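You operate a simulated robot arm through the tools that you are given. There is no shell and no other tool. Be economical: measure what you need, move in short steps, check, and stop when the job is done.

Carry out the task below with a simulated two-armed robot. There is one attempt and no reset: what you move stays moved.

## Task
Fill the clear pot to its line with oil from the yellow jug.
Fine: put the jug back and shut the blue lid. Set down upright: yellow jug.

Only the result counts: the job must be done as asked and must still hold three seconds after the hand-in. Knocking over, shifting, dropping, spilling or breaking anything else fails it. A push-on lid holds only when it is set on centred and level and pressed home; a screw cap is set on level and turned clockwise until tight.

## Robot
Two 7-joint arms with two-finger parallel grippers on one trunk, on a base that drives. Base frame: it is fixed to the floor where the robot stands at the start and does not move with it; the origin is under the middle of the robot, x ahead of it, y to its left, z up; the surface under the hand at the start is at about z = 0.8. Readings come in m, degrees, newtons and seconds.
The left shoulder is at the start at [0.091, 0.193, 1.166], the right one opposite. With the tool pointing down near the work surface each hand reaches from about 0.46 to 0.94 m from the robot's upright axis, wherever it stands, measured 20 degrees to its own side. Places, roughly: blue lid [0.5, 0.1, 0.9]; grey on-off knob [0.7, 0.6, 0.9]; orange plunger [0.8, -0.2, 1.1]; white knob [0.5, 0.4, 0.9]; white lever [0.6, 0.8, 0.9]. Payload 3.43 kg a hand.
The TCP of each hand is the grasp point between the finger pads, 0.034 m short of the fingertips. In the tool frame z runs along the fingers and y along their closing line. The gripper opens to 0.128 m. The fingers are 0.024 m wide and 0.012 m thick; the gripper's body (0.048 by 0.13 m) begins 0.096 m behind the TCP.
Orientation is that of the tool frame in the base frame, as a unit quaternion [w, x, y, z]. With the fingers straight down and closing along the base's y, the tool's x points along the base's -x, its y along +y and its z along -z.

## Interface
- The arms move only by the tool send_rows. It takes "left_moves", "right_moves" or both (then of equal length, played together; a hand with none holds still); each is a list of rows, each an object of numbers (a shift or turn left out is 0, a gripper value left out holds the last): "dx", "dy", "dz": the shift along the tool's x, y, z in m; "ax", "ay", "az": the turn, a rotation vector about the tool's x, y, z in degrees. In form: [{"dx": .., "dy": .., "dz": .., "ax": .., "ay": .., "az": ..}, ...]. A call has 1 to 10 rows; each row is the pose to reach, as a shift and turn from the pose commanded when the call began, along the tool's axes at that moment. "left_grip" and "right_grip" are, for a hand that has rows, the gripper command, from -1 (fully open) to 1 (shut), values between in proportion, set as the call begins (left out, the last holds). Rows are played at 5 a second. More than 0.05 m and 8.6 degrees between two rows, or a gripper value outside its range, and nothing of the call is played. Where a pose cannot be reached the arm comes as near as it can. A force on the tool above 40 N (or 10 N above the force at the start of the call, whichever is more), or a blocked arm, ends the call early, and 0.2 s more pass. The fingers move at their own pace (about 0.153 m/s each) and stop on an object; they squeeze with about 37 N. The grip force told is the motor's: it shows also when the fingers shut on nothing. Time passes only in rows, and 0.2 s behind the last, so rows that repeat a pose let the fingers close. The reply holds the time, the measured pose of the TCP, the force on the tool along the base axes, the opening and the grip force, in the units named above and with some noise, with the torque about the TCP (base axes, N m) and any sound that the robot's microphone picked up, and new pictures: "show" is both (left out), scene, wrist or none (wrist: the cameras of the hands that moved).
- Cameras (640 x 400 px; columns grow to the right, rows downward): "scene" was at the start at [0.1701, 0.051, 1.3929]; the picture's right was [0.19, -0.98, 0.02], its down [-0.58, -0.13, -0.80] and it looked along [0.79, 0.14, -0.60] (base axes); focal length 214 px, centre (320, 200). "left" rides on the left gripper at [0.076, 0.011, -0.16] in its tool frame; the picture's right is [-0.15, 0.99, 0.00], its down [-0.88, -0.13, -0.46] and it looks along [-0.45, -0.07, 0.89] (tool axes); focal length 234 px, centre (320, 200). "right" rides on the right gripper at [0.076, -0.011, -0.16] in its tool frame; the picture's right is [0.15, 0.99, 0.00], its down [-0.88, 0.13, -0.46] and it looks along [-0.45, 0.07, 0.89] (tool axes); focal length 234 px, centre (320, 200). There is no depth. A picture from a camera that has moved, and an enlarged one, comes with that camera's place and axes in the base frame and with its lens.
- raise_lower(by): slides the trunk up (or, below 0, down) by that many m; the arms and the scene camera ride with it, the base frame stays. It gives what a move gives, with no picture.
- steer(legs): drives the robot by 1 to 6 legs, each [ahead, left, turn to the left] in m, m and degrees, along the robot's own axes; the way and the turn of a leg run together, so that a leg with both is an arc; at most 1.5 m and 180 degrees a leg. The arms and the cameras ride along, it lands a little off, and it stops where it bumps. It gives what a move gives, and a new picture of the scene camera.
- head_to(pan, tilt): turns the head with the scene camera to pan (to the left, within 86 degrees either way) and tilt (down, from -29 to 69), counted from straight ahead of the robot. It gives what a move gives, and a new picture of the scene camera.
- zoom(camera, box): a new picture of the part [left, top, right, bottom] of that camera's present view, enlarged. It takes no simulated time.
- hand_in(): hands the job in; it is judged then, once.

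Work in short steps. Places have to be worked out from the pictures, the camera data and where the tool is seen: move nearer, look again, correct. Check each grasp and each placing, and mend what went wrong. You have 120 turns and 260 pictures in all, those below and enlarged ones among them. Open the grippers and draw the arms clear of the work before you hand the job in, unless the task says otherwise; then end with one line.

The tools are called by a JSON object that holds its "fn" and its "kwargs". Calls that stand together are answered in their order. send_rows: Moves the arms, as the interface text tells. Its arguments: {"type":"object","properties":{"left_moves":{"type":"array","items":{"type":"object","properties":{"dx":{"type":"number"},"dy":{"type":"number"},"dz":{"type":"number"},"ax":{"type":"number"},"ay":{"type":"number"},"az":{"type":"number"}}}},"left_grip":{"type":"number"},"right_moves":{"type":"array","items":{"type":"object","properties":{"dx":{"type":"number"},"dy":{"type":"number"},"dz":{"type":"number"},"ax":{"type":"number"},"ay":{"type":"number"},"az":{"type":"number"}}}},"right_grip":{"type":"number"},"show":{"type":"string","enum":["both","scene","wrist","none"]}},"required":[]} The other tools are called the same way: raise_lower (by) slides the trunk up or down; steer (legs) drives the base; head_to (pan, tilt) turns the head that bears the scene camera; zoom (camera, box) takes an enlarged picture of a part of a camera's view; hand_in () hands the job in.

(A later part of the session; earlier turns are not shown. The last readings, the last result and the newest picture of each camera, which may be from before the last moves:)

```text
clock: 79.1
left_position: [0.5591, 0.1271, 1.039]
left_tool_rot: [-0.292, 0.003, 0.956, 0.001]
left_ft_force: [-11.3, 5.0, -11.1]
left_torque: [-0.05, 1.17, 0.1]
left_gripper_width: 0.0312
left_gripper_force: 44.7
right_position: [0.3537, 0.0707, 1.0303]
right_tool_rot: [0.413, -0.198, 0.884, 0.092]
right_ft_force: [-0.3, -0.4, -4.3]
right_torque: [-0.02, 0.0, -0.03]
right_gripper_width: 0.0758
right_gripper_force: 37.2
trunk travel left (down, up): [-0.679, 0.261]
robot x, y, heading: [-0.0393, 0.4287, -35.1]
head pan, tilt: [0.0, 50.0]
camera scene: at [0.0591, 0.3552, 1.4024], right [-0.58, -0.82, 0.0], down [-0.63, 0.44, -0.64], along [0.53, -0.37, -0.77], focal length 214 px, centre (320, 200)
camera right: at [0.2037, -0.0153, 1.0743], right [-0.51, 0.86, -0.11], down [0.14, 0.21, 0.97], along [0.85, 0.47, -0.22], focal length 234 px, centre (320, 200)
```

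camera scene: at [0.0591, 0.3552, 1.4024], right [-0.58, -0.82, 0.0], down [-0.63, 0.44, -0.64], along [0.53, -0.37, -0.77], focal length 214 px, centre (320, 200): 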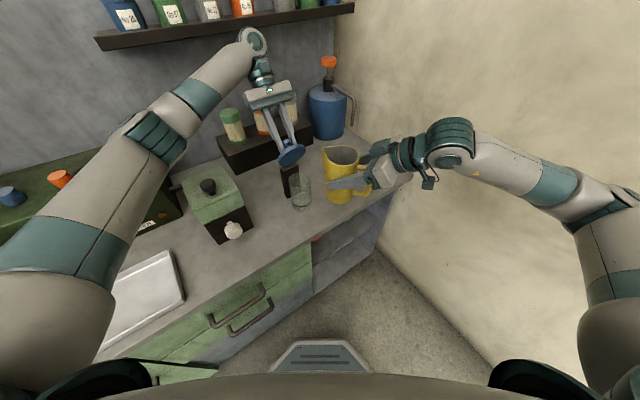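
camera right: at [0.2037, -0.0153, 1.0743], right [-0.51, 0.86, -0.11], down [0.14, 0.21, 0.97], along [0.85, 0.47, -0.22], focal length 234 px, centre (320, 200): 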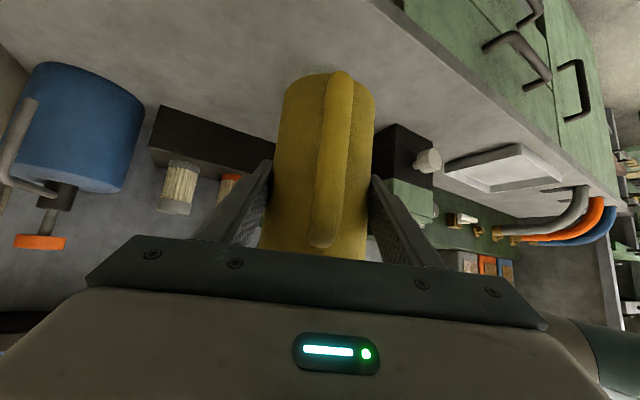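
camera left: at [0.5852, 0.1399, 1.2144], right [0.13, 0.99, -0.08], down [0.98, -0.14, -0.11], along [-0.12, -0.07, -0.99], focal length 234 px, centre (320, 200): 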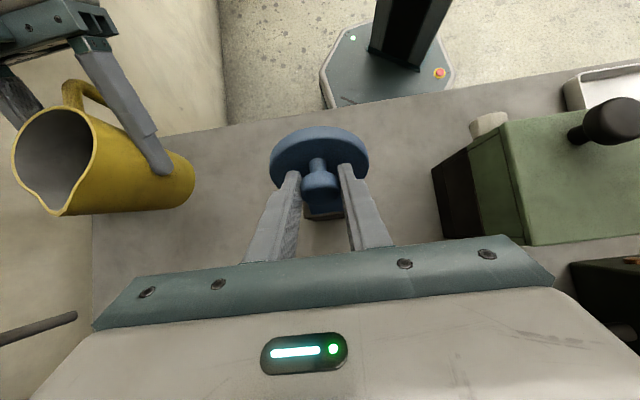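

The jug is exactly where planned. I'll tilt it to 56° while bringing the spout to about 2 cm short of the pot centre and high; little or nothing should pour yet.

{"fn": "send_rows", "kwargs": {"right_moves": [{"dx": -0.0049, "dz": -0.0043, "ay": 8}, {"dx": -0.0099, "dz": -0.0072, "ay": 16}, {"dx": -0.0125, "dz": -0.0062, "ay": 24}, {"dx": -0.0167, "dz": -0.0042, "ay": 32}, {"dx": -0.0183, "dz": 0.0021, "ay": 40}, {"dx": -0.0203, "dz": 0.0089, "ay": 48}, {"dx": -0.0234, "dz": 0.0171, "ay": 56}], "show": "both"}}

{"fn": "zoom", "kwargs": {"camera": "scene", "box": [250, 110, 410, 230]}}

```text
clock: 80.7
left_position: [0.5597, 0.1277, 1.0382]
left_tool_rot: [-0.293, 0.004, 0.956, 0.0]
left_ft_force: [-9.3, 5.7, -12.9]
left_torque: [-0.24, 0.93, -0.14]
left_gripper_width: 0.0309
left_gripper_force: 45.0
right_position: [0.3794, 0.085, 1.0366]
right_tool_rot: [-0.051, -0.218, 0.975, -0.012]
right_ft_force: [1.0, 0.2, -4.5]
right_torque: [0.04, -0.09, -0.01]
right_gripper_width: 0.0755
right_gripper_force: 36.6
trunk travel left (down, up): [-0.679, 0.261]
robot x, y, heading: [-0.0427, 0.4264, -35.1]
head pan, tilt: [0.0, 50.0]
camera scene: at [0.0607, 0.356, 1.4024], right [-0.58, -0.82, 0.0], down [-0.63, 0.44, -0.64], along [0.52, -0.37, -0.77], focal length 214 px, centre (320, 200)
camera right: at [0.3313, 0.0475, 1.2043], right [-0.55, 0.83, 0.01], down [0.78, 0.51, 0.36], along [0.29, 0.21, -0.93], focal length 234 px, centre (320, 200)
```

scene: 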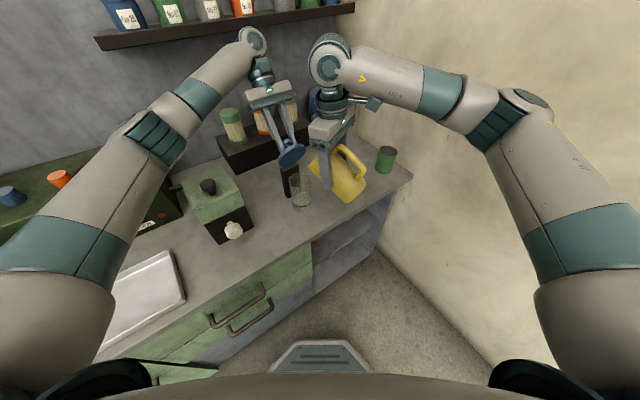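
right: 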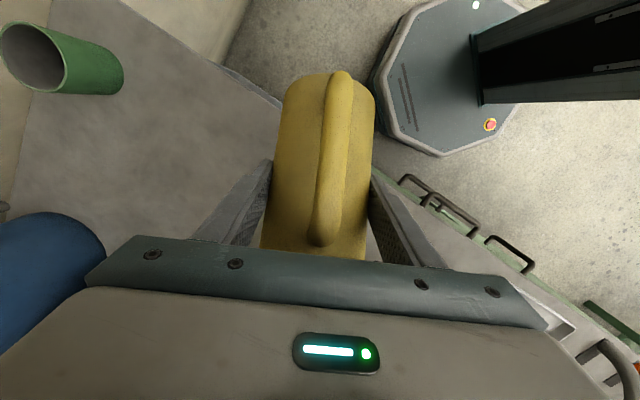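

```text
3.33 times, centred on (330, 170) of scene
camera zoom: at [0.0607, 0.356, 1.4024], right [-0.58, -0.82, 0.0], down [-0.63, 0.44, -0.64], along [0.52, -0.37, -0.77], focal length 715 px, centre (287, 300)
```

zoom: 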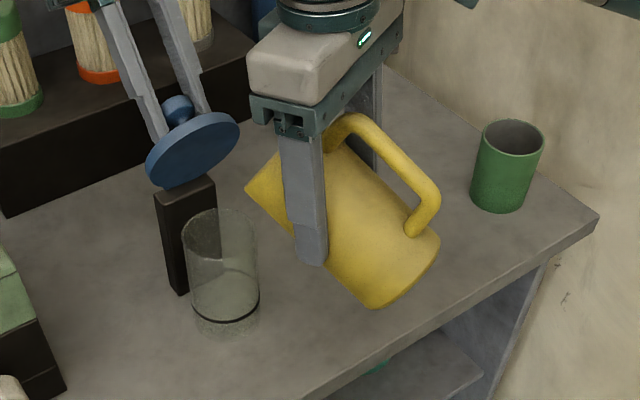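

No oil yet, and the spout is near the pot. I'll tilt to 64° while lowering the spout to about z 0.975, just short of the pot centre.

{"fn": "send_rows", "kwargs": {"right_moves": [{"dx": -0.0044, "dz": 0.0092, "ay": 2}, {"dx": -0.0088, "dz": 0.0183, "ay": 4}, {"dx": -0.013, "dz": 0.0225, "ay": 6}, {"dx": -0.0169, "dz": 0.0267, "ay": 8}], "show": "none"}}

{"fn": "zoom", "kwargs": {"camera": "scene", "box": [260, 130, 380, 220]}}

{"fn": "zoom", "kwargs": {"camera": "left", "box": [0, 0, 640, 400]}}

```text
clock: 81.7
left_position: [0.5595, 0.1273, 1.0389]
left_tool_rot: [-0.292, 0.004, 0.956, 0.0]
left_ft_force: [-4.7, 4.2, -9.7]
left_torque: [-0.06, 0.4, -0.02]
left_gripper_width: 0.031
left_gripper_force: 44.9
right_position: [0.3929, 0.0902, 1.0094]
right_tool_rot: [-0.118, -0.217, 0.969, -0.027]
right_ft_force: [-0.2, 0.1, -4.0]
right_torque: [0.04, -0.08, 0.0]
right_gripper_width: 0.076
right_gripper_force: 36.9
trunk travel left (down, up): [-0.679, 0.261]
robot x, y, heading: [-0.0437, 0.4289, -35.6]
head pan, tilt: [0.0, 50.0]
```

```text
4.44 times, centred on (320, 175) of scene
camera zoom: at [0.0604, 0.3555, 1.4024], right [-0.58, -0.82, 0.0], down [-0.63, 0.44, -0.64], along [0.52, -0.37, -0.77], focal length 953 px, centre (320, 311)
```

zoom: 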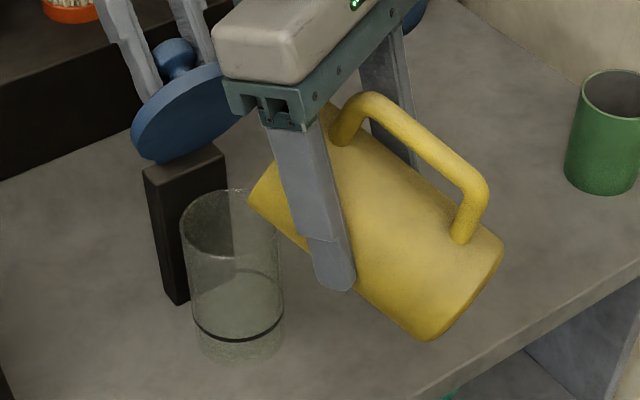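

```text
1.00 times, centred on (320, 200) of left (not enlarged: the box is as wide or as high as the picture)
camera zoom: at [0.587, 0.1399, 1.2148], right [0.13, 0.99, -0.08], down [0.98, -0.14, -0.12], along [-0.13, -0.07, -0.99], focal length 234 px, centre (320, 200)
```

zoom: 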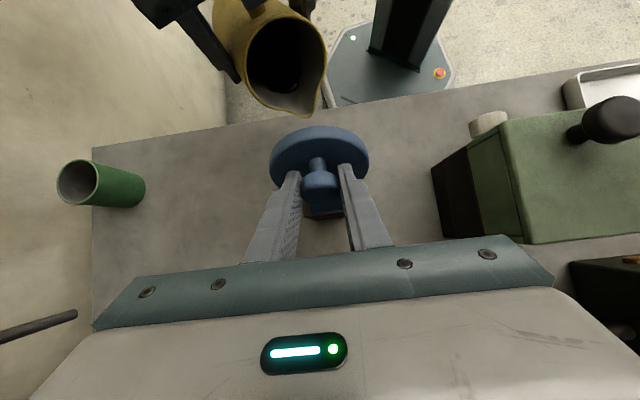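

The spout tip triangulates to (0.459, 0.125, 0.967), inside the pot mouth. I'll advance it about 12 mm toward the centre while tilting to 68°, then check.

{"fn": "send_rows", "kwargs": {"right_moves": [{"dx": -0.0065, "dz": -0.003, "ay": 1.5}, {"dx": -0.0139, "dz": -0.0071, "ay": 4}, {"dx": -0.0139, "dz": -0.0071, "ay": 4}], "show": "none"}}

{"fn": "zoom", "kwargs": {"camera": "scene", "box": [260, 130, 380, 220]}}

{"fn": "zoom", "kwargs": {"camera": "left", "box": [190, 0, 390, 130]}}

```text
clock: 82.5
left_position: [0.5602, 0.1279, 1.0384]
left_tool_rot: [-0.292, 0.003, 0.956, 0.0]
left_ft_force: [-2.2, 3.8, -5.3]
left_torque: [0.06, 0.03, -0.13]
left_gripper_width: 0.0309
left_gripper_force: 44.5
right_position: [0.4059, 0.0959, 1.012]
right_tool_rot: [-0.153, -0.215, 0.964, -0.034]
right_ft_force: [0.4, 1.1, -3.7]
right_torque: [0.05, -0.05, 0.02]
right_gripper_width: 0.0761
right_gripper_force: 37.3
trunk travel left (down, up): [-0.679, 0.261]
robot x, y, heading: [-0.0395, 0.4314, -35.2]
head pan, tilt: [0.0, 50.0]
```

```text
4.44 times, centred on (320, 175) of scene
camera zoom: at [0.0602, 0.3554, 1.4024], right [-0.58, -0.82, 0.0], down [-0.63, 0.44, -0.64], along [0.52, -0.37, -0.77], focal length 953 px, centre (320, 311)
```

zoom: 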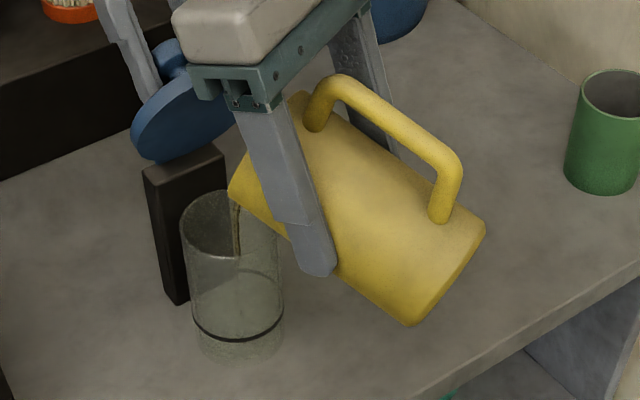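

```text
3.08 times, centred on (290, 65) of left
camera zoom: at [0.587, 0.1398, 1.2148], right [0.13, 0.99, -0.08], down [0.98, -0.14, -0.11], along [-0.12, -0.07, -0.99], focal length 720 px, centre (412, 615)
```

zoom: 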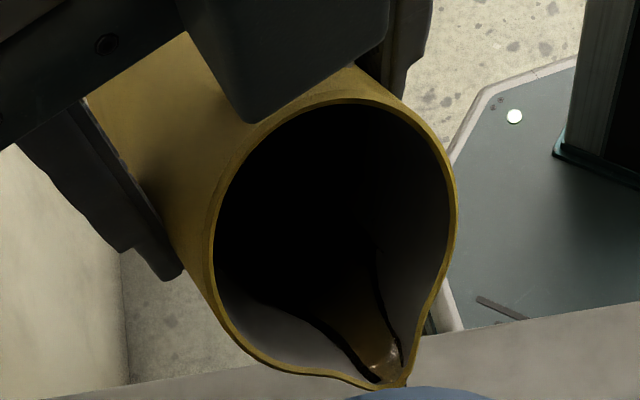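

A thin stream of oil is falling inside the pot. I'll hold here briefly and watch the level.

{"fn": "send_rows", "kwargs": {"right_moves": [{}, {}, {}, {}, {}], "show": "none"}}

{"fn": "zoom", "kwargs": {"camera": "scene", "box": [280, 150, 350, 210]}}

```text
clock: 83.7
left_position: [0.5605, 0.129, 1.038]
left_tool_rot: [-0.292, 0.003, 0.956, 0.0]
left_ft_force: [3.3, 2.5, -1.3]
left_torque: [0.05, -0.27, -0.05]
left_gripper_width: 0.031
left_gripper_force: 45.0
right_position: [0.4057, 0.0956, 1.0121]
right_tool_rot: [-0.152, -0.215, 0.964, -0.035]
right_ft_force: [-0.2, 1.2, -3.3]
right_torque: [0.01, -0.09, 0.0]
right_gripper_width: 0.0757
right_gripper_force: 37.0
trunk travel left (down, up): [-0.679, 0.261]
robot x, y, heading: [-0.0382, 0.425, -35.4]
head pan, tilt: [0.0, 50.0]
```

```text
6.67 times, centred on (315, 180) of scene
camera zoom: at [0.0604, 0.3555, 1.4024], right [-0.58, -0.82, 0.0], down [-0.63, 0.44, -0.64], along [0.52, -0.37, -0.77], focal length 1430 px, centre (353, 333)
```

zoom: 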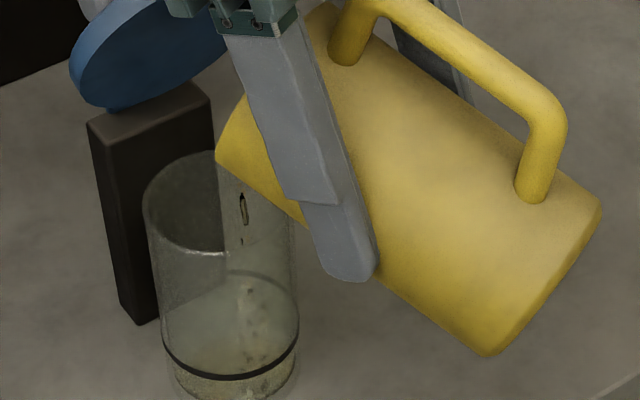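

The flow settled at 68° with a little oil in the pot. I'll tilt 3° more about the spout tip and wait.

{"fn": "send_rows", "kwargs": {"right_moves": [{"dx": -0.0006, "dz": -0.0021, "ay": 1.5}, {"dx": -0.0013, "dz": -0.0043, "ay": 3}, {"dx": -0.0013, "dz": -0.0043, "ay": 3}, {"dx": -0.0013, "dz": -0.0043, "ay": 3}, {"dx": -0.0013, "dz": -0.0043, "ay": 3}, {"dx": -0.0013, "dz": -0.0043, "ay": 3}, {"dx": -0.0013, "dz": -0.0043, "ay": 3}], "show": "none"}}

{"fn": "zoom", "kwargs": {"camera": "scene", "box": [280, 150, 350, 210]}}

```text
clock: 85.3
left_position: [0.5592, 0.1276, 1.0392]
left_tool_rot: [-0.293, 0.003, 0.956, 0.0]
left_ft_force: [4.0, 1.1, 2.1]
left_torque: [0.03, -0.52, 0.0]
left_gripper_width: 0.031
left_gripper_force: 45.4
right_position: [0.4082, 0.0974, 1.0176]
right_tool_rot: [-0.177, -0.215, 0.96, -0.04]
right_ft_force: [-0.3, 0.5, -3.6]
right_torque: [0.03, -0.1, 0.0]
right_gripper_width: 0.076
right_gripper_force: 37.3
trunk travel left (down, up): [-0.679, 0.261]
robot x, y, heading: [-0.0448, 0.4296, -35.4]
head pan, tilt: [0.0, 50.0]
```

```text
6.67 times, centred on (315, 180) of scene
camera zoom: at [0.0603, 0.3555, 1.4024], right [-0.58, -0.82, 0.0], down [-0.63, 0.44, -0.64], along [0.52, -0.37, -0.77], focal length 1430 px, centre (353, 333)
```

zoom: 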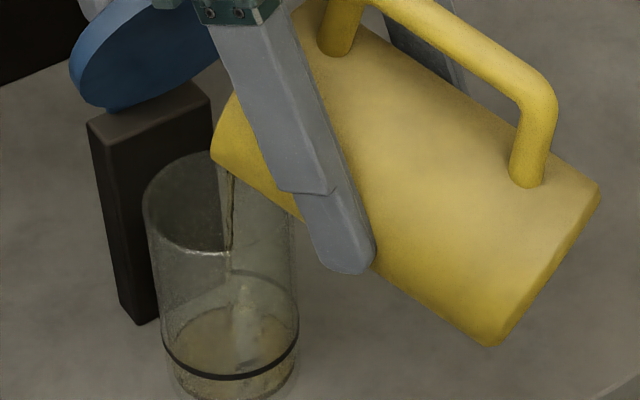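

Oil is flowing. I'll hold for a moment and zoom more closely on the level.

{"fn": "send_rows", "kwargs": {"right_moves": [{}, {}, {}], "show": "none"}}

{"fn": "zoom", "kwargs": {"camera": "scene", "box": [290, 170, 330, 215]}}

```text
clock: 86.1
left_position: [0.56, 0.1271, 1.0388]
left_tool_rot: [-0.293, 0.002, 0.956, 0.0]
left_ft_force: [4.2, 0.8, 2.6]
left_torque: [0.01, -0.49, -0.05]
left_gripper_width: 0.0311
left_gripper_force: 45.1
right_position: [0.4071, 0.0986, 1.0172]
right_tool_rot: [-0.178, -0.215, 0.96, -0.041]
right_ft_force: [0.6, 0.7, -4.1]
right_torque: [0.03, -0.06, -0.02]
right_gripper_width: 0.0759
right_gripper_force: 37.1
trunk travel left (down, up): [-0.679, 0.261]
robot x, y, heading: [-0.0398, 0.4255, -35.3]
head pan, tilt: [0.0, 50.0]
```

```text
8.89 times, centred on (310, 192) of scene
camera zoom: at [0.0602, 0.3555, 1.4024], right [-0.58, -0.82, 0.0], down [-0.63, 0.44, -0.64], along [0.52, -0.37, -0.77], focal length 1906 px, centre (409, 267)
```

zoom: 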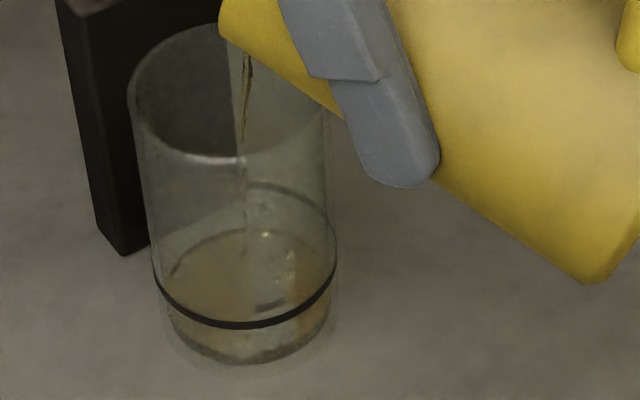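

The oil covers only the bottom so far, and the line is well above. I'll tilt another 4° about the tip and hold.

{"fn": "send_rows", "kwargs": {"right_moves": [{"dx": -0.0008, "dz": -0.0029, "ay": 2}, {"dx": -0.0018, "dz": -0.0057, "ay": 4}, {"dx": -0.0018, "dz": -0.0057, "ay": 4}, {"dx": -0.0018, "dz": -0.0057, "ay": 4}, {"dx": -0.0018, "dz": -0.0057, "ay": 4}, {"dx": -0.0018, "dz": -0.0057, "ay": 4}, {"dx": -0.0018, "dz": -0.0057, "ay": 4}], "show": "none"}}

{"fn": "zoom", "kwargs": {"camera": "scene", "box": [290, 170, 330, 215]}}

```text
clock: 87.7
left_position: [0.5604, 0.1282, 1.0383]
left_tool_rot: [-0.292, 0.004, 0.956, 0.001]
left_ft_force: [3.9, 1.1, 2.0]
left_torque: [0.01, -0.37, -0.02]
left_gripper_width: 0.031
left_gripper_force: 45.0
right_position: [0.4103, 0.0993, 1.0214]
right_tool_rot: [-0.21, -0.214, 0.953, -0.047]
right_ft_force: [1.0, 0.2, -3.0]
right_torque: [0.03, -0.07, 0.0]
right_gripper_width: 0.0762
right_gripper_force: 37.0
trunk travel left (down, up): [-0.679, 0.261]
robot x, y, heading: [-0.0391, 0.4294, -35.1]
head pan, tilt: [0.0, 50.0]
```

```text
8.89 times, centred on (310, 192) of scene
camera zoom: at [0.06, 0.3555, 1.4024], right [-0.58, -0.82, 0.0], down [-0.63, 0.44, -0.64], along [0.52, -0.37, -0.77], focal length 1906 px, centre (409, 267)
```

zoom: 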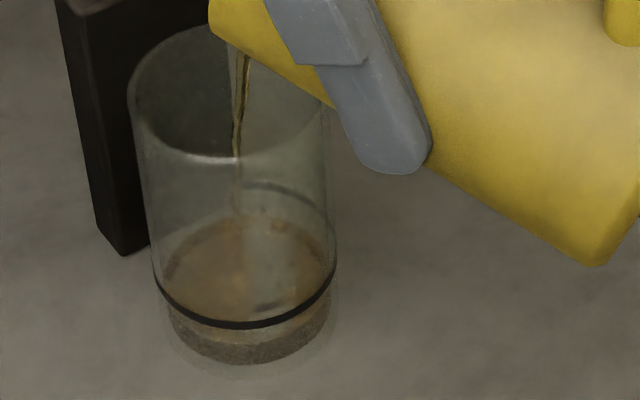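

The level has reached roughly 55–60 % of the line height, still flowing. I'll hold and look again.

{"fn": "send_rows", "kwargs": {"right_moves": [{}, {}, {}, {}], "show": "none"}}

{"fn": "zoom", "kwargs": {"camera": "scene", "box": [290, 170, 330, 215]}}

```text
clock: 88.7
left_position: [0.5592, 0.1277, 1.0387]
left_tool_rot: [-0.293, 0.004, 0.956, 0.0]
left_ft_force: [2.5, 1.2, 0.8]
left_torque: [-0.01, -0.28, 0.01]
left_gripper_width: 0.0312
left_gripper_force: 44.9
right_position: [0.411, 0.0991, 1.0211]
right_tool_rot: [-0.21, -0.212, 0.953, -0.047]
right_ft_force: [0.1, -0.6, -3.6]
right_torque: [0.02, -0.11, 0.02]
right_gripper_width: 0.0759
right_gripper_force: 36.1
trunk travel left (down, up): [-0.679, 0.261]
robot x, y, heading: [-0.0439, 0.4234, -35.0]
head pan, tilt: [0.0, 50.0]
```

```text
8.89 times, centred on (310, 192) of scene
camera zoom: at [0.06, 0.3555, 1.4024], right [-0.58, -0.82, 0.0], down [-0.63, 0.44, -0.64], along [0.52, -0.37, -0.77], focal length 1906 px, centre (409, 267)
```

zoom: 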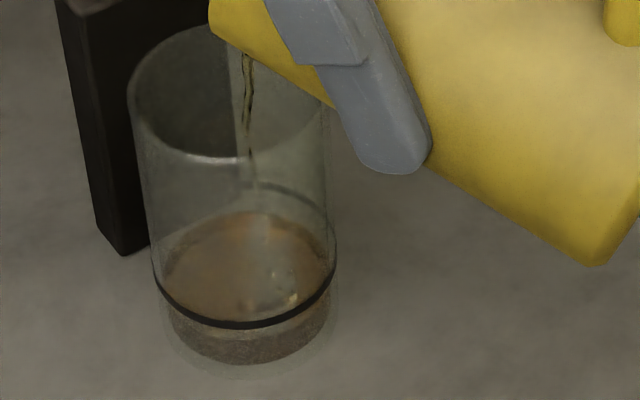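

The flow is tapering a little below the line. I'll add 2° about the tip and hold again.

{"fn": "send_rows", "kwargs": {"right_moves": [{"dx": -0.0005, "dz": -0.0014, "ay": 1}, {"dx": -0.0009, "dz": -0.0028, "ay": 2}, {"dx": -0.0009, "dz": -0.0028, "ay": 2}, {"dx": -0.0009, "dz": -0.0028, "ay": 2}, {"dx": -0.0009, "dz": -0.0028, "ay": 2}, {"dx": -0.0009, "dz": -0.0028, "ay": 2}, {"dx": -0.0009, "dz": -0.0028, "ay": 2}], "show": "none"}}

{"fn": "zoom", "kwargs": {"camera": "scene", "box": [290, 170, 330, 215]}}

```text
clock: 90.3
left_position: [0.5591, 0.1292, 1.039]
left_tool_rot: [-0.292, 0.003, 0.956, 0.001]
left_ft_force: [0.7, 2.1, -0.6]
left_torque: [0.06, -0.07, -0.01]
left_gripper_width: 0.031
left_gripper_force: 45.2
right_position: [0.4127, 0.0979, 1.0225]
right_tool_rot: [-0.226, -0.213, 0.949, -0.051]
right_ft_force: [0.4, -0.1, -2.4]
right_torque: [0.06, -0.07, 0.0]
right_gripper_width: 0.076
right_gripper_force: 36.3
trunk travel left (down, up): [-0.679, 0.261]
robot x, y, heading: [-0.0428, 0.4287, -35.0]
head pan, tilt: [0.0, 50.0]
```

```text
8.89 times, centred on (310, 192) of scene
camera zoom: at [0.0599, 0.3554, 1.4024], right [-0.58, -0.82, 0.0], down [-0.63, 0.44, -0.64], along [0.53, -0.37, -0.77], focal length 1906 px, centre (409, 267)
```

zoom: 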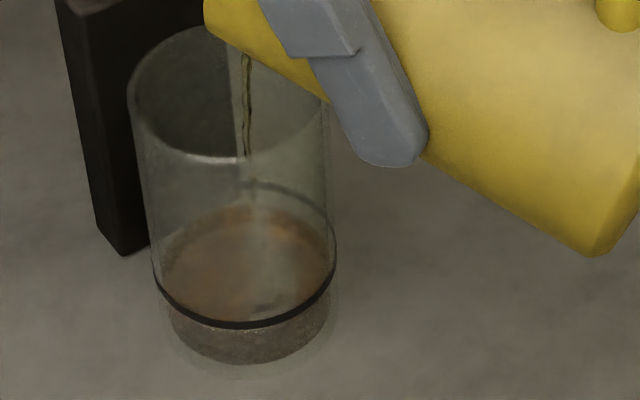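

The level is about 70 % of the line. Flow continues slowly, so I'll add another 2° and hold.

{"fn": "send_rows", "kwargs": {"right_moves": [{"dx": -0.0005, "dz": -0.0014, "ay": 1}, {"dx": -0.0009, "dz": -0.0028, "ay": 2}, {"dx": -0.0009, "dz": -0.0028, "ay": 2}, {"dx": -0.0009, "dz": -0.0028, "ay": 2}, {"dx": -0.0009, "dz": -0.0028, "ay": 2}, {"dx": -0.0009, "dz": -0.0028, "ay": 2}, {"dx": -0.0009, "dz": -0.0028, "ay": 2}], "show": "none"}}

{"fn": "zoom", "kwargs": {"camera": "scene", "box": [290, 170, 330, 215]}}

```text
clock: 91.9
left_position: [0.5585, 0.1268, 1.0395]
left_tool_rot: [-0.293, 0.002, 0.956, 0.0]
left_ft_force: [-0.7, 1.9, -1.9]
left_torque: [-0.01, 0.07, -0.05]
left_gripper_width: 0.0309
left_gripper_force: 44.5
right_position: [0.4139, 0.1013, 1.0246]
right_tool_rot: [-0.244, -0.211, 0.945, -0.054]
right_ft_force: [-0.3, 0.3, -2.7]
right_torque: [0.02, -0.07, -0.03]
right_gripper_width: 0.0756
right_gripper_force: 37.0
trunk travel left (down, up): [-0.679, 0.261]
robot x, y, heading: [-0.0423, 0.4268, -35.3]
head pan, tilt: [0.0, 50.0]
```

```text
8.89 times, centred on (310, 192) of scene
camera zoom: at [0.0599, 0.3554, 1.4024], right [-0.58, -0.82, 0.0], down [-0.63, 0.44, -0.64], along [0.53, -0.37, -0.77], focal length 1906 px, centre (409, 267)
```

zoom: 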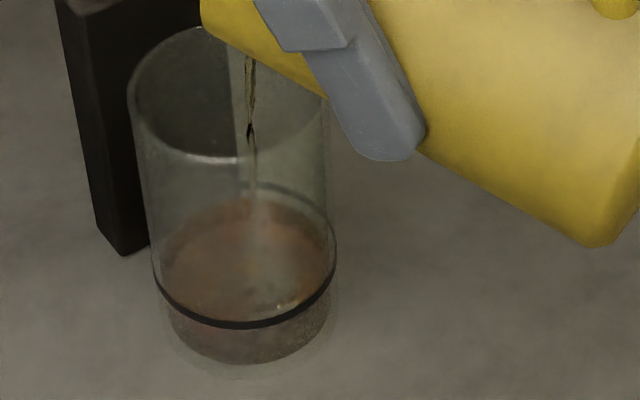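

Close now: the surface's back edge is about 6–8 px below target. I'll add 1.5° and hold.

{"fn": "send_rows", "kwargs": {"right_moves": [{"dx": -0.0007, "dz": -0.0021, "ay": 1.5}, {"dx": -0.0007, "dz": -0.0021, "ay": 1.5}, {"dx": -0.0007, "dz": -0.0021, "ay": 1.5}, {"dx": -0.0007, "dz": -0.0021, "ay": 1.5}, {"dx": -0.0007, "dz": -0.0021, "ay": 1.5}], "show": "none"}}

{"fn": "zoom", "kwargs": {"camera": "scene", "box": [294, 180, 326, 212]}}

```text
clock: 93.1
left_position: [0.5596, 0.1286, 1.0396]
left_tool_rot: [-0.293, 0.003, 0.956, 0.001]
left_ft_force: [-1.2, 1.7, -3.9]
left_torque: [0.01, 0.06, -0.02]
left_gripper_width: 0.031
left_gripper_force: 45.1
right_position: [0.4158, 0.1018, 1.0264]
right_tool_rot: [-0.255, -0.21, 0.942, -0.057]
right_ft_force: [-0.1, 0.5, -2.9]
right_torque: [0.02, -0.06, -0.01]
right_gripper_width: 0.0758
right_gripper_force: 37.1
trunk travel left (down, up): [-0.679, 0.261]
robot x, y, heading: [-0.0412, 0.4295, -35.2]
head pan, tilt: [0.0, 50.0]
```

```text
12.50 times, centred on (310, 196) of scene
camera zoom: at [0.0599, 0.3554, 1.4024], right [-0.58, -0.82, 0.0], down [-0.63, 0.44, -0.64], along [0.53, -0.37, -0.77], focal length 2681 px, centre (445, 250)
```

zoom: 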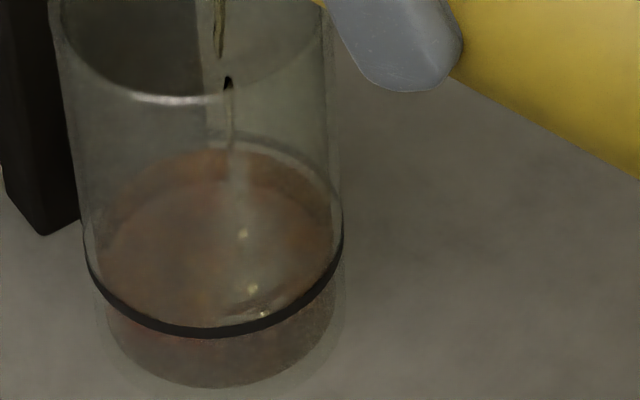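

The surface appears to be right at the line. I'll untilt 10° about the tip to stop the flow and then judge the level.

{"fn": "send_rows", "kwargs": {"right_moves": [{"dx": 0.0012, "dz": 0.006, "ay": -4}, {"dx": 0.0025, "dz": 0.0118, "ay": -8}, {"dx": 0.003, "dz": 0.014, "ay": -10}, {"dx": 0.003, "dz": 0.014, "ay": -10}, {"dx": 0.003, "dz": 0.014, "ay": -10}], "show": "none"}}

{"fn": "zoom", "kwargs": {"camera": "scene", "box": [294, 180, 326, 212]}}

{"fn": "zoom", "kwargs": {"camera": "scene", "box": [280, 150, 350, 210]}}

```text
clock: 94.3
left_position: [0.5595, 0.1285, 1.0382]
left_tool_rot: [-0.292, 0.003, 0.956, 0.0]
left_ft_force: [-1.3, 3.2, -3.0]
left_torque: [0.05, 0.08, 0.02]
left_gripper_width: 0.0311
left_gripper_force: 44.7
right_position: [0.407, 0.0971, 1.0175]
right_tool_rot: [-0.173, -0.215, 0.96, -0.038]
right_ft_force: [-0.2, 0.3, -2.3]
right_torque: [0.02, -0.06, 0.03]
right_gripper_width: 0.0758
right_gripper_force: 37.2
trunk travel left (down, up): [-0.679, 0.261]
robot x, y, heading: [-0.0437, 0.4269, -35.4]
head pan, tilt: [0.0, 50.0]
```

```text
12.50 times, centred on (310, 196) of scene
camera zoom: at [0.0599, 0.3554, 1.4024], right [-0.58, -0.82, 0.0], down [-0.63, 0.44, -0.64], along [0.53, -0.37, -0.77], focal length 2681 px, centre (445, 250)
```

zoom: 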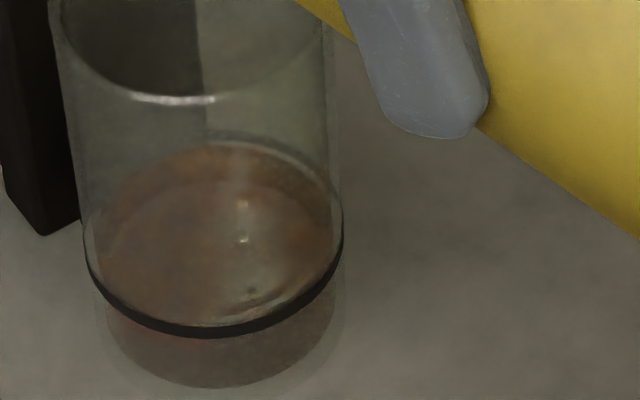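

```text
6.67 times, centred on (315, 180) of scene
camera zoom: at [0.0599, 0.3554, 1.4024], right [-0.58, -0.82, 0.0], down [-0.63, 0.44, -0.64], along [0.53, -0.37, -0.77], focal length 1430 px, centre (353, 333)
```

zoom: 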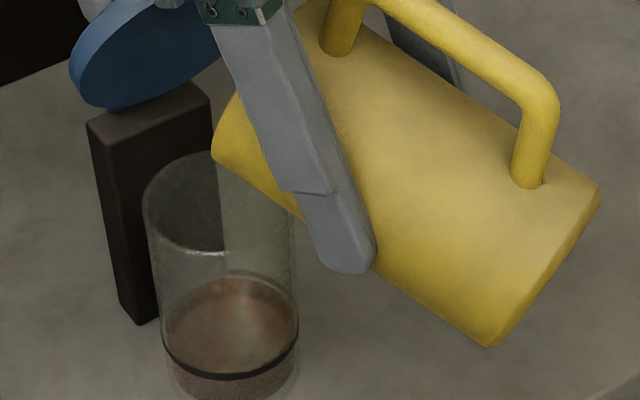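

The level sits at the line: the surface edge matches the ring's inner ellipse to within about 1 mm. I'll raise and untilt the jug with the spout still over the pot.

{"fn": "send_rows", "kwargs": {"right_moves": [{"dx": 0.0047, "dz": -0.0035, "ay": -4}, {"dx": 0.0094, "dz": -0.0071, "ay": -8}, {"dx": 0.0172, "dz": -0.0139, "ay": -16}, {"dx": 0.0232, "dz": -0.0208, "ay": -24}, {"dx": 0.0232, "dz": -0.0208, "ay": -24}, {"dx": 0.0232, "dz": -0.0208, "ay": -24}], "show": "none"}}

{"fn": "zoom", "kwargs": {"camera": "scene", "box": [260, 110, 380, 220]}}

{"fn": "zoom", "kwargs": {"camera": "scene", "box": [294, 180, 326, 212]}}

```text
clock: 95.7
left_position: [0.5594, 0.1273, 1.0388]
left_tool_rot: [-0.292, 0.003, 0.956, 0.0]
left_ft_force: [-0.4, 2.7, -3.5]
left_torque: [0.13, 0.02, 0.02]
left_gripper_width: 0.031
left_gripper_force: 45.1
right_position: [0.3939, 0.0915, 1.0436]
right_tool_rot: [0.032, -0.218, 0.975, 0.008]
right_ft_force: [-0.1, -0.8, -2.8]
right_torque: [0.0, -0.05, 0.03]
right_gripper_width: 0.076
right_gripper_force: 37.3
trunk travel left (down, up): [-0.679, 0.261]
robot x, y, heading: [-0.0453, 0.4276, -35.2]
head pan, tilt: [0.0, 50.0]
```

```text
3.64 times, centred on (320, 165) of scene
camera zoom: at [0.0598, 0.3554, 1.4024], right [-0.58, -0.82, 0.0], down [-0.63, 0.44, -0.64], along [0.53, -0.37, -0.77], focal length 780 px, centre (320, 327)
```

zoom: 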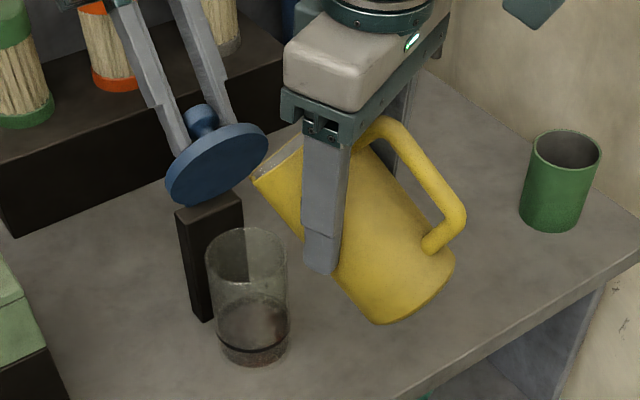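

```text
12.50 times, centred on (310, 196) of scene
camera zoom: at [0.0598, 0.3554, 1.4024], right [-0.58, -0.82, 0.0], down [-0.63, 0.44, -0.64], along [0.53, -0.37, -0.77], focal length 2681 px, centre (445, 250)
```

zoom: 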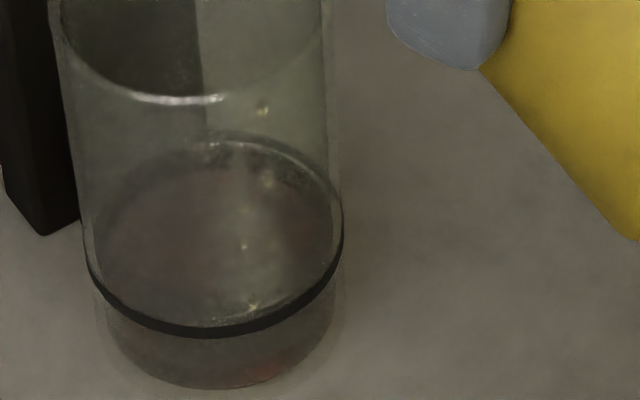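

The oil is level with the line and there are no spills. I'll finish untilting and back the jug to the staging pose.

{"fn": "send_rows", "kwargs": {"right_moves": [{"dx": 0.0074, "dz": -0.0032, "ay": -7.7}, {"dx": 0.0147, "dz": -0.0063, "ay": -15.4}, {"dx": 0.022, "dz": -0.0095, "ay": -23.2}, {"dx": 0.0294, "dz": -0.0126, "ay": -30.9}, {"dx": 0.0368, "dz": -0.0158, "ay": -38.6}, {"dx": 0.0441, "dz": -0.0189, "ay": -46.3}], "show": "scene"}}

```text
clock: 97.1
left_position: [0.5603, 0.1284, 1.0399]
left_tool_rot: [-0.292, 0.001, 0.956, 0.0]
left_ft_force: [1.7, 1.8, -1.6]
left_torque: [0.29, -0.12, -0.14]
left_gripper_width: 0.031
left_gripper_force: 45.2
right_position: [0.3532, 0.0714, 1.061]
right_tool_rot: [0.413, -0.198, 0.884, 0.092]
right_ft_force: [-0.3, 0.1, -2.4]
right_torque: [0.02, -0.06, 0.03]
right_gripper_width: 0.076
right_gripper_force: 37.3
trunk travel left (down, up): [-0.679, 0.261]
robot x, y, heading: [-0.0396, 0.4266, -35.0]
head pan, tilt: [0.0, 50.0]
camera scene: at [0.0594, 0.3549, 1.4025], right [-0.58, -0.82, 0.0], down [-0.63, 0.44, -0.64], along [0.53, -0.37, -0.77], focal length 214 px, centre (320, 200)
```

scene: 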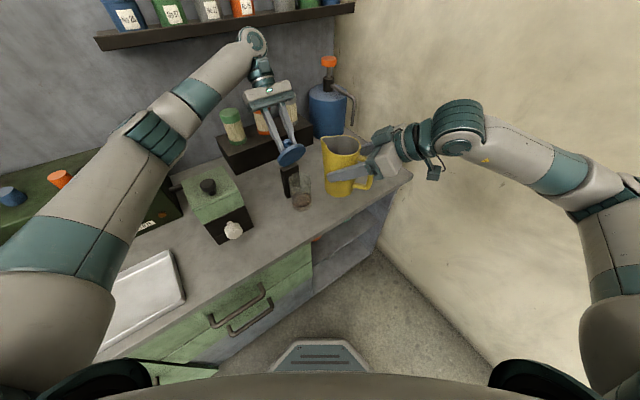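

I'll carry the jug back over its original spot.

{"fn": "send_rows", "kwargs": {"right_moves": [{"dx": 0.0038, "dy": -0.0255, "dz": 0.0103, "ax": 1.9, "az": 1.6}, {"dx": 0.0076, "dy": -0.051, "dz": 0.0206, "ax": 3.8, "az": 3.2}, {"dx": 0.0114, "dy": -0.0765, "dz": 0.0309, "ax": 5.7, "az": 4.8}, {"dx": 0.0153, "dy": -0.102, "dz": 0.0412, "ax": 7.7, "az": 6.4}, {"dx": 0.0191, "dy": -0.1275, "dz": 0.0514, "ax": 9.6, "az": 8}, {"dx": 0.0229, "dy": -0.153, "dz": 0.0617, "ax": 11.5, "az": 9.6}, {"dx": 0.0267, "dy": -0.1785, "dz": 0.072, "ax": 13.4, "az": 11.2}, {"dx": 0.0305, "dy": -0.204, "dz": 0.0823, "ax": 15.3, "az": 12.8}], "show": "none"}}

```text
clock: 98.9
left_position: [0.5598, 0.1269, 1.0387]
left_tool_rot: [-0.292, 0.003, 0.956, 0.0]
left_ft_force: [0.6, 2.5, -1.1]
left_torque: [0.11, -0.07, -0.17]
left_gripper_width: 0.0309
left_gripper_force: 45.0
right_position: [0.4796, -0.0944, 0.9835]
right_tool_rot: [0.421, -0.042, 0.906, 0.019]
right_ft_force: [0.2, -0.3, -3.3]
right_torque: [-0.03, 0.01, 0.02]
right_gripper_width: 0.0759
right_gripper_force: 36.6
trunk travel left (down, up): [-0.679, 0.261]
robot x, y, heading: [-0.0417, 0.4296, -35.1]
head pan, tilt: [0.0, 50.0]
```

I'll lower the jug to the table, slowing at the end.

{"fn": "send_rows", "kwargs": {"right_moves": [{"dx": 0.023, "dz": 0.0192}, {"dx": 0.046, "dz": 0.0385}, {"dx": 0.062, "dz": 0.0519}, {"dx": 0.068, "dz": 0.0569}, {"dx": 0.0715, "dz": 0.0598}, {"dx": 0.0738, "dz": 0.0617}, {"dx": 0.0738, "dz": 0.0617}], "show": "wrist"}}

{"fn": "zoom", "kwargs": {"camera": "scene", "box": [300, 110, 440, 220]}}

```text
clock: 100.5
left_position: [0.5593, 0.1287, 1.0388]
left_tool_rot: [-0.292, 0.003, 0.957, 0.0]
left_ft_force: [0.7, 1.7, -2.3]
left_torque: [0.02, -0.18, -0.07]
left_gripper_width: 0.0309
left_gripper_force: 44.8
right_position: [0.4794, -0.0946, 0.8886]
right_tool_rot: [0.422, -0.041, 0.906, 0.018]
right_ft_force: [-1.5, 0.2, 0.4]
right_torque: [0.04, -0.06, 0.02]
right_gripper_width: 0.0759
right_gripper_force: 36.9
trunk travel left (down, up): [-0.679, 0.261]
robot x, y, heading: [-0.0437, 0.4261, -35.0]
head pan, tilt: [0.0, 50.0]
camera right: at [0.3102, -0.1236, 0.9322], right [-0.18, 0.98, -0.11], down [0.2, 0.15, 0.97], along [0.96, 0.15, -0.23], focal length 234 px, centre (320, 200)
```

right: 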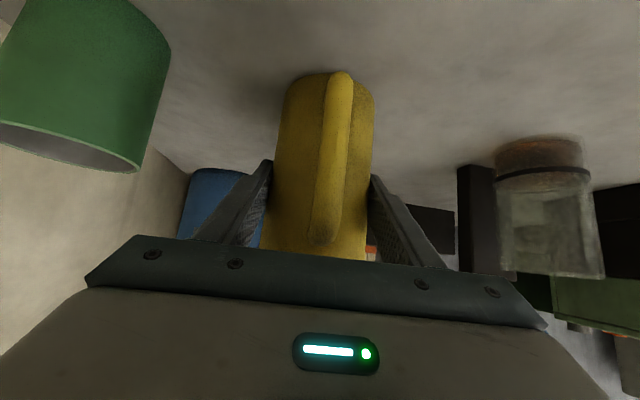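

```text
3.64 times, centred on (370, 165) of scene
camera zoom: at [0.0597, 0.3555, 1.4025], right [-0.58, -0.82, 0.0], down [-0.63, 0.44, -0.64], along [0.53, -0.37, -0.77], focal length 780 px, centre (138, 327)
```

zoom: 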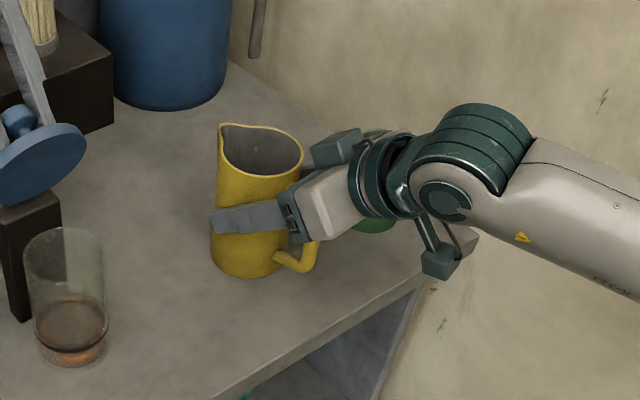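

The jug is on the table (weight off). The right wrist camera has a useful side view of the pot, so I'll zoom in to check the level.

{"fn": "zoom", "kwargs": {"camera": "right", "box": [480, 120, 610, 220]}}

```text
4.00 times, centred on (545, 170) of right
camera zoom: at [0.3102, -0.1236, 0.9322], right [-0.18, 0.98, -0.11], down [0.2, 0.15, 0.97], along [0.96, 0.15, -0.23], focal length 937 px, centre (-580, 320)
```

zoom: 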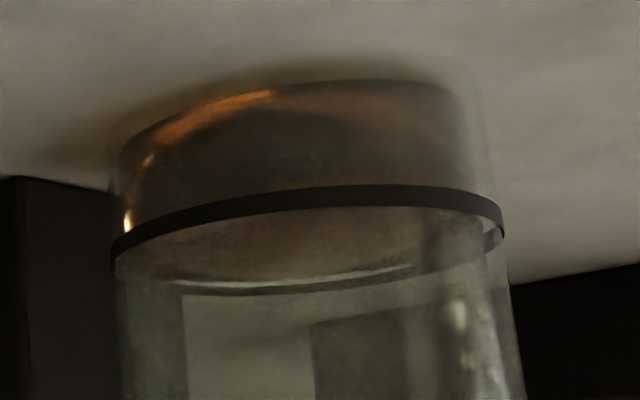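

The oil surface coincides with the line. I'll release the jug and withdraw straight back along the tool.

{"fn": "send_rows", "kwargs": {"right_moves": [{}, {}, {}], "right_grip": -1, "show": "none"}}

{"fn": "send_rows", "kwargs": {"right_moves": [{"dz": -0.025}, {"dz": -0.055}, {"dz": -0.095}, {"dz": -0.14}, {"dz": -0.18}], "show": "scene"}}

```text
clock: 101.3
left_position: [0.5594, 0.1271, 1.0392]
left_tool_rot: [-0.292, 0.003, 0.956, 0.0]
left_ft_force: [1.7, 2.1, -1.6]
left_torque: [0.01, -0.13, -0.03]
left_gripper_width: 0.031
left_gripper_force: 44.9
right_position: [0.4786, -0.0946, 0.8867]
right_tool_rot: [0.421, -0.042, 0.906, 0.018]
right_ft_force: [0.6, 0.8, 0.6]
right_torque: [-0.01, -0.03, -0.03]
right_gripper_width: 0.1279
right_gripper_force: 0.1
trunk travel left (down, up): [-0.679, 0.261]
robot x, y, heading: [-0.0395, 0.4241, -35.0]
head pan, tilt: [0.0, 50.0]
```

```text
clock: 102.5
left_position: [0.559, 0.1275, 1.039]
left_tool_rot: [-0.292, 0.002, 0.956, -0.001]
left_ft_force: [1.6, 2.0, -1.7]
left_torque: [-0.11, -0.13, 0.14]
left_gripper_width: 0.0309
left_gripper_force: 45.0
right_position: [0.3412, -0.1081, 1.0059]
right_tool_rot: [0.422, -0.042, 0.905, 0.02]
right_ft_force: [-0.4, 0.1, 0.0]
right_torque: [-0.01, -0.01, 0.0]
right_gripper_width: 0.1281
right_gripper_force: 0.1
trunk travel left (down, up): [-0.679, 0.261]
robot x, y, heading: [-0.0436, 0.4232, -35.3]
head pan, tilt: [0.0, 50.0]
camera scene: at [0.0595, 0.3552, 1.4024], right [-0.58, -0.82, 0.0], down [-0.63, 0.44, -0.64], along [0.53, -0.37, -0.77], focal length 214 px, centre (320, 200)
```

scene: 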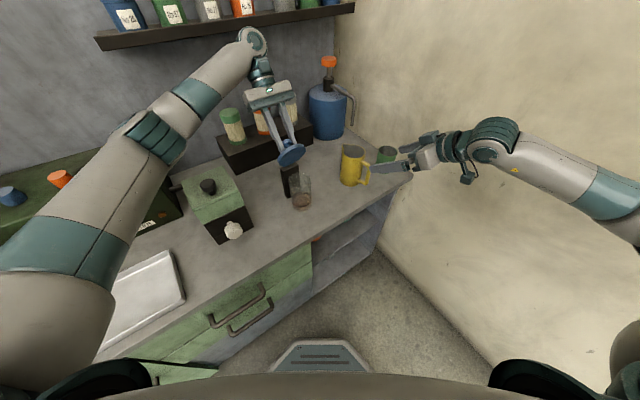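

The jug stands upright in its place. I'll swing the lid shut along the same arc.

{"fn": "send_rows", "kwargs": {"left_moves": [{"dx": 0.0091, "dz": 0.0069, "ay": -4}, {"dx": 0.0189, "dz": 0.0161, "ay": -9}, {"dx": 0.0274, "dz": 0.0267, "ay": -16}, {"dx": 0.0342, "dz": 0.0382, "ay": -24}, {"dx": 0.0393, "dz": 0.0505, "ay": -32}, {"dx": 0.0426, "dz": 0.0632, "ay": -40}, {"dx": 0.0442, "dz": 0.0763, "ay": -48}, {"dx": 0.0438, "dz": 0.0894, "ay": -56}, {"dx": 0.0416, "dz": 0.1022, "ay": -64}]}}

```text
clock: 104.5
left_position: [0.4703, 0.1286, 0.9776]
left_tool_rot: [0.259, 0.001, 0.966, -0.002]
left_ft_force: [15.8, 8.4, -7.7]
left_torque: [0.07, 0.74, 0.1]
left_gripper_width: 0.0311
left_gripper_force: 44.9
right_position: [0.3437, -0.1071, 1.0042]
right_tool_rot: [0.421, -0.041, 0.906, 0.018]
right_ft_force: [-0.8, -0.1, 0.8]
right_torque: [-0.02, 0.01, -0.02]
right_gripper_width: 0.1285
right_gripper_force: 0.1
trunk travel left (down, up): [-0.679, 0.261]
robot x, y, heading: [-0.0429, 0.4252, -34.9]
head pan, tilt: [0.0, 50.0]
camera scene: at [0.0622, 0.3561, 1.4025], right [-0.58, -0.82, 0.0], down [-0.63, 0.44, -0.64], along [0.52, -0.37, -0.77], focal length 214 px, centre (320, 200)
camera left: at [0.3255, 0.1406, 1.0786], right [0.13, 0.99, 0.07], down [0.53, -0.13, 0.84], along [0.84, -0.07, -0.55], focal length 234 px, centre (320, 200)
```

scene: 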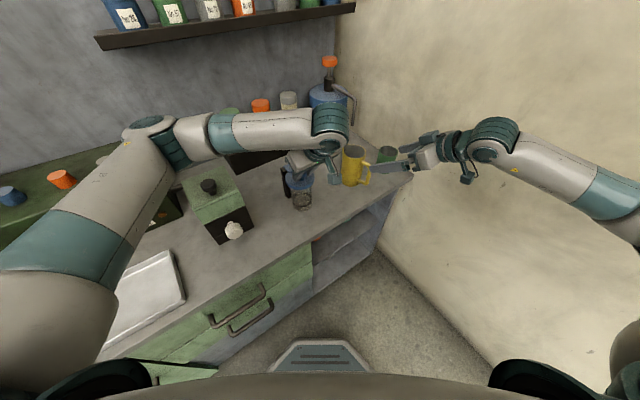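
left: 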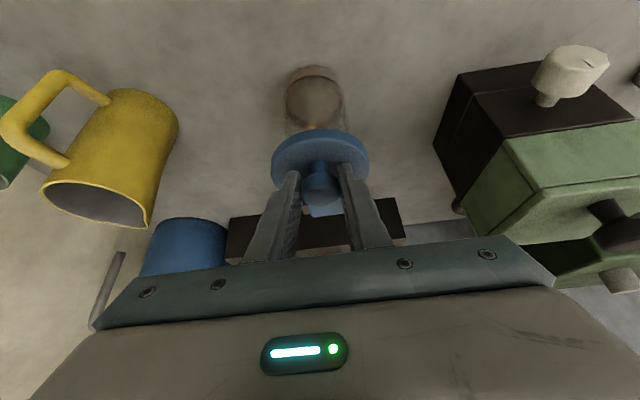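

The lid is nearly home. I'll press gently down (about 3 mm command), then release.

{"fn": "send_rows", "kwargs": {"left_moves": [{"dx": 0.0016, "dz": 0.0008}, {"dx": 0.0032, "dz": 0.0016}, {"dx": 0.0032, "dz": 0.0016}], "show": "none"}}

{"fn": "send_rows", "kwargs": {"left_moves": [{}, {}, {}], "left_grip": -0.1, "show": "wrist"}}

{"fn": "zoom", "kwargs": {"camera": "scene", "box": [260, 140, 340, 220]}}

```text
clock: 105.3
left_position: [0.4696, 0.1283, 0.9767]
left_tool_rot: [0.26, 0.001, 0.966, -0.003]
left_ft_force: [32.5, 4.6, 23.1]
left_torque: [0.15, -0.85, -0.02]
left_gripper_width: 0.0314
left_gripper_force: 45.0
right_position: [0.3435, -0.1067, 1.0066]
right_tool_rot: [0.42, -0.042, 0.906, 0.019]
right_ft_force: [-0.4, -0.4, 0.2]
right_torque: [-0.02, 0.0, 0.01]
right_gripper_width: 0.1279
right_gripper_force: 0.0
trunk travel left (down, up): [-0.679, 0.261]
robot x, y, heading: [-0.0408, 0.4255, -35.3]
head pan, tilt: [0.0, 50.0]
```

```text
clock: 106.1
left_position: [0.4605, 0.1259, 0.9762]
left_tool_rot: [0.26, 0.004, 0.966, -0.001]
left_ft_force: [-8.6, -7.0, 26.2]
left_torque: [0.74, 0.09, 0.19]
left_gripper_width: 0.0659
left_gripper_force: 0.0
right_position: [0.3381, -0.1088, 1.0068]
right_tool_rot: [0.422, -0.042, 0.905, 0.019]
right_ft_force: [-0.2, 0.3, 0.3]
right_torque: [-0.02, 0.0, -0.02]
right_gripper_width: 0.1278
right_gripper_force: 0.1
trunk travel left (down, up): [-0.679, 0.261]
robot x, y, heading: [-0.0431, 0.4279, -35.2]
head pan, tilt: [0.0, 50.0]
camera left: at [0.316, 0.1393, 1.0772], right [0.14, 0.99, 0.07], down [0.53, -0.13, 0.84], along [0.84, -0.07, -0.54], focal length 234 px, centre (320, 200)
```

left: 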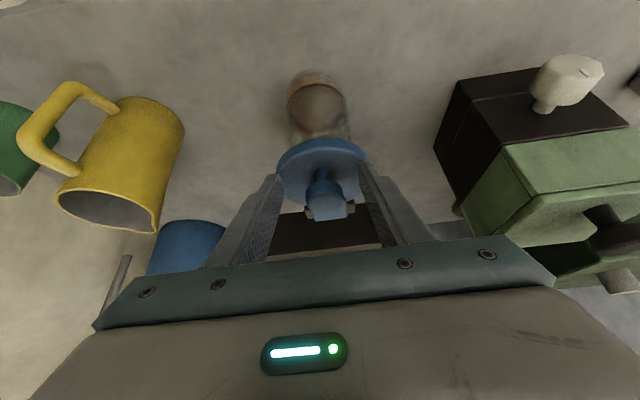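

```text
5.00 times, centred on (300, 180) of scene
camera zoom: at [0.0549, 0.355, 1.4029], right [-0.58, -0.82, 0.0], down [-0.62, 0.44, -0.64], along [0.53, -0.37, -0.76], focal length 1072 px, centre (420, 300)
```

zoom: 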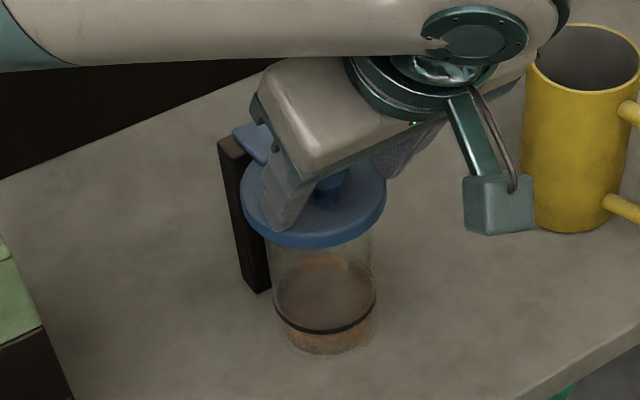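

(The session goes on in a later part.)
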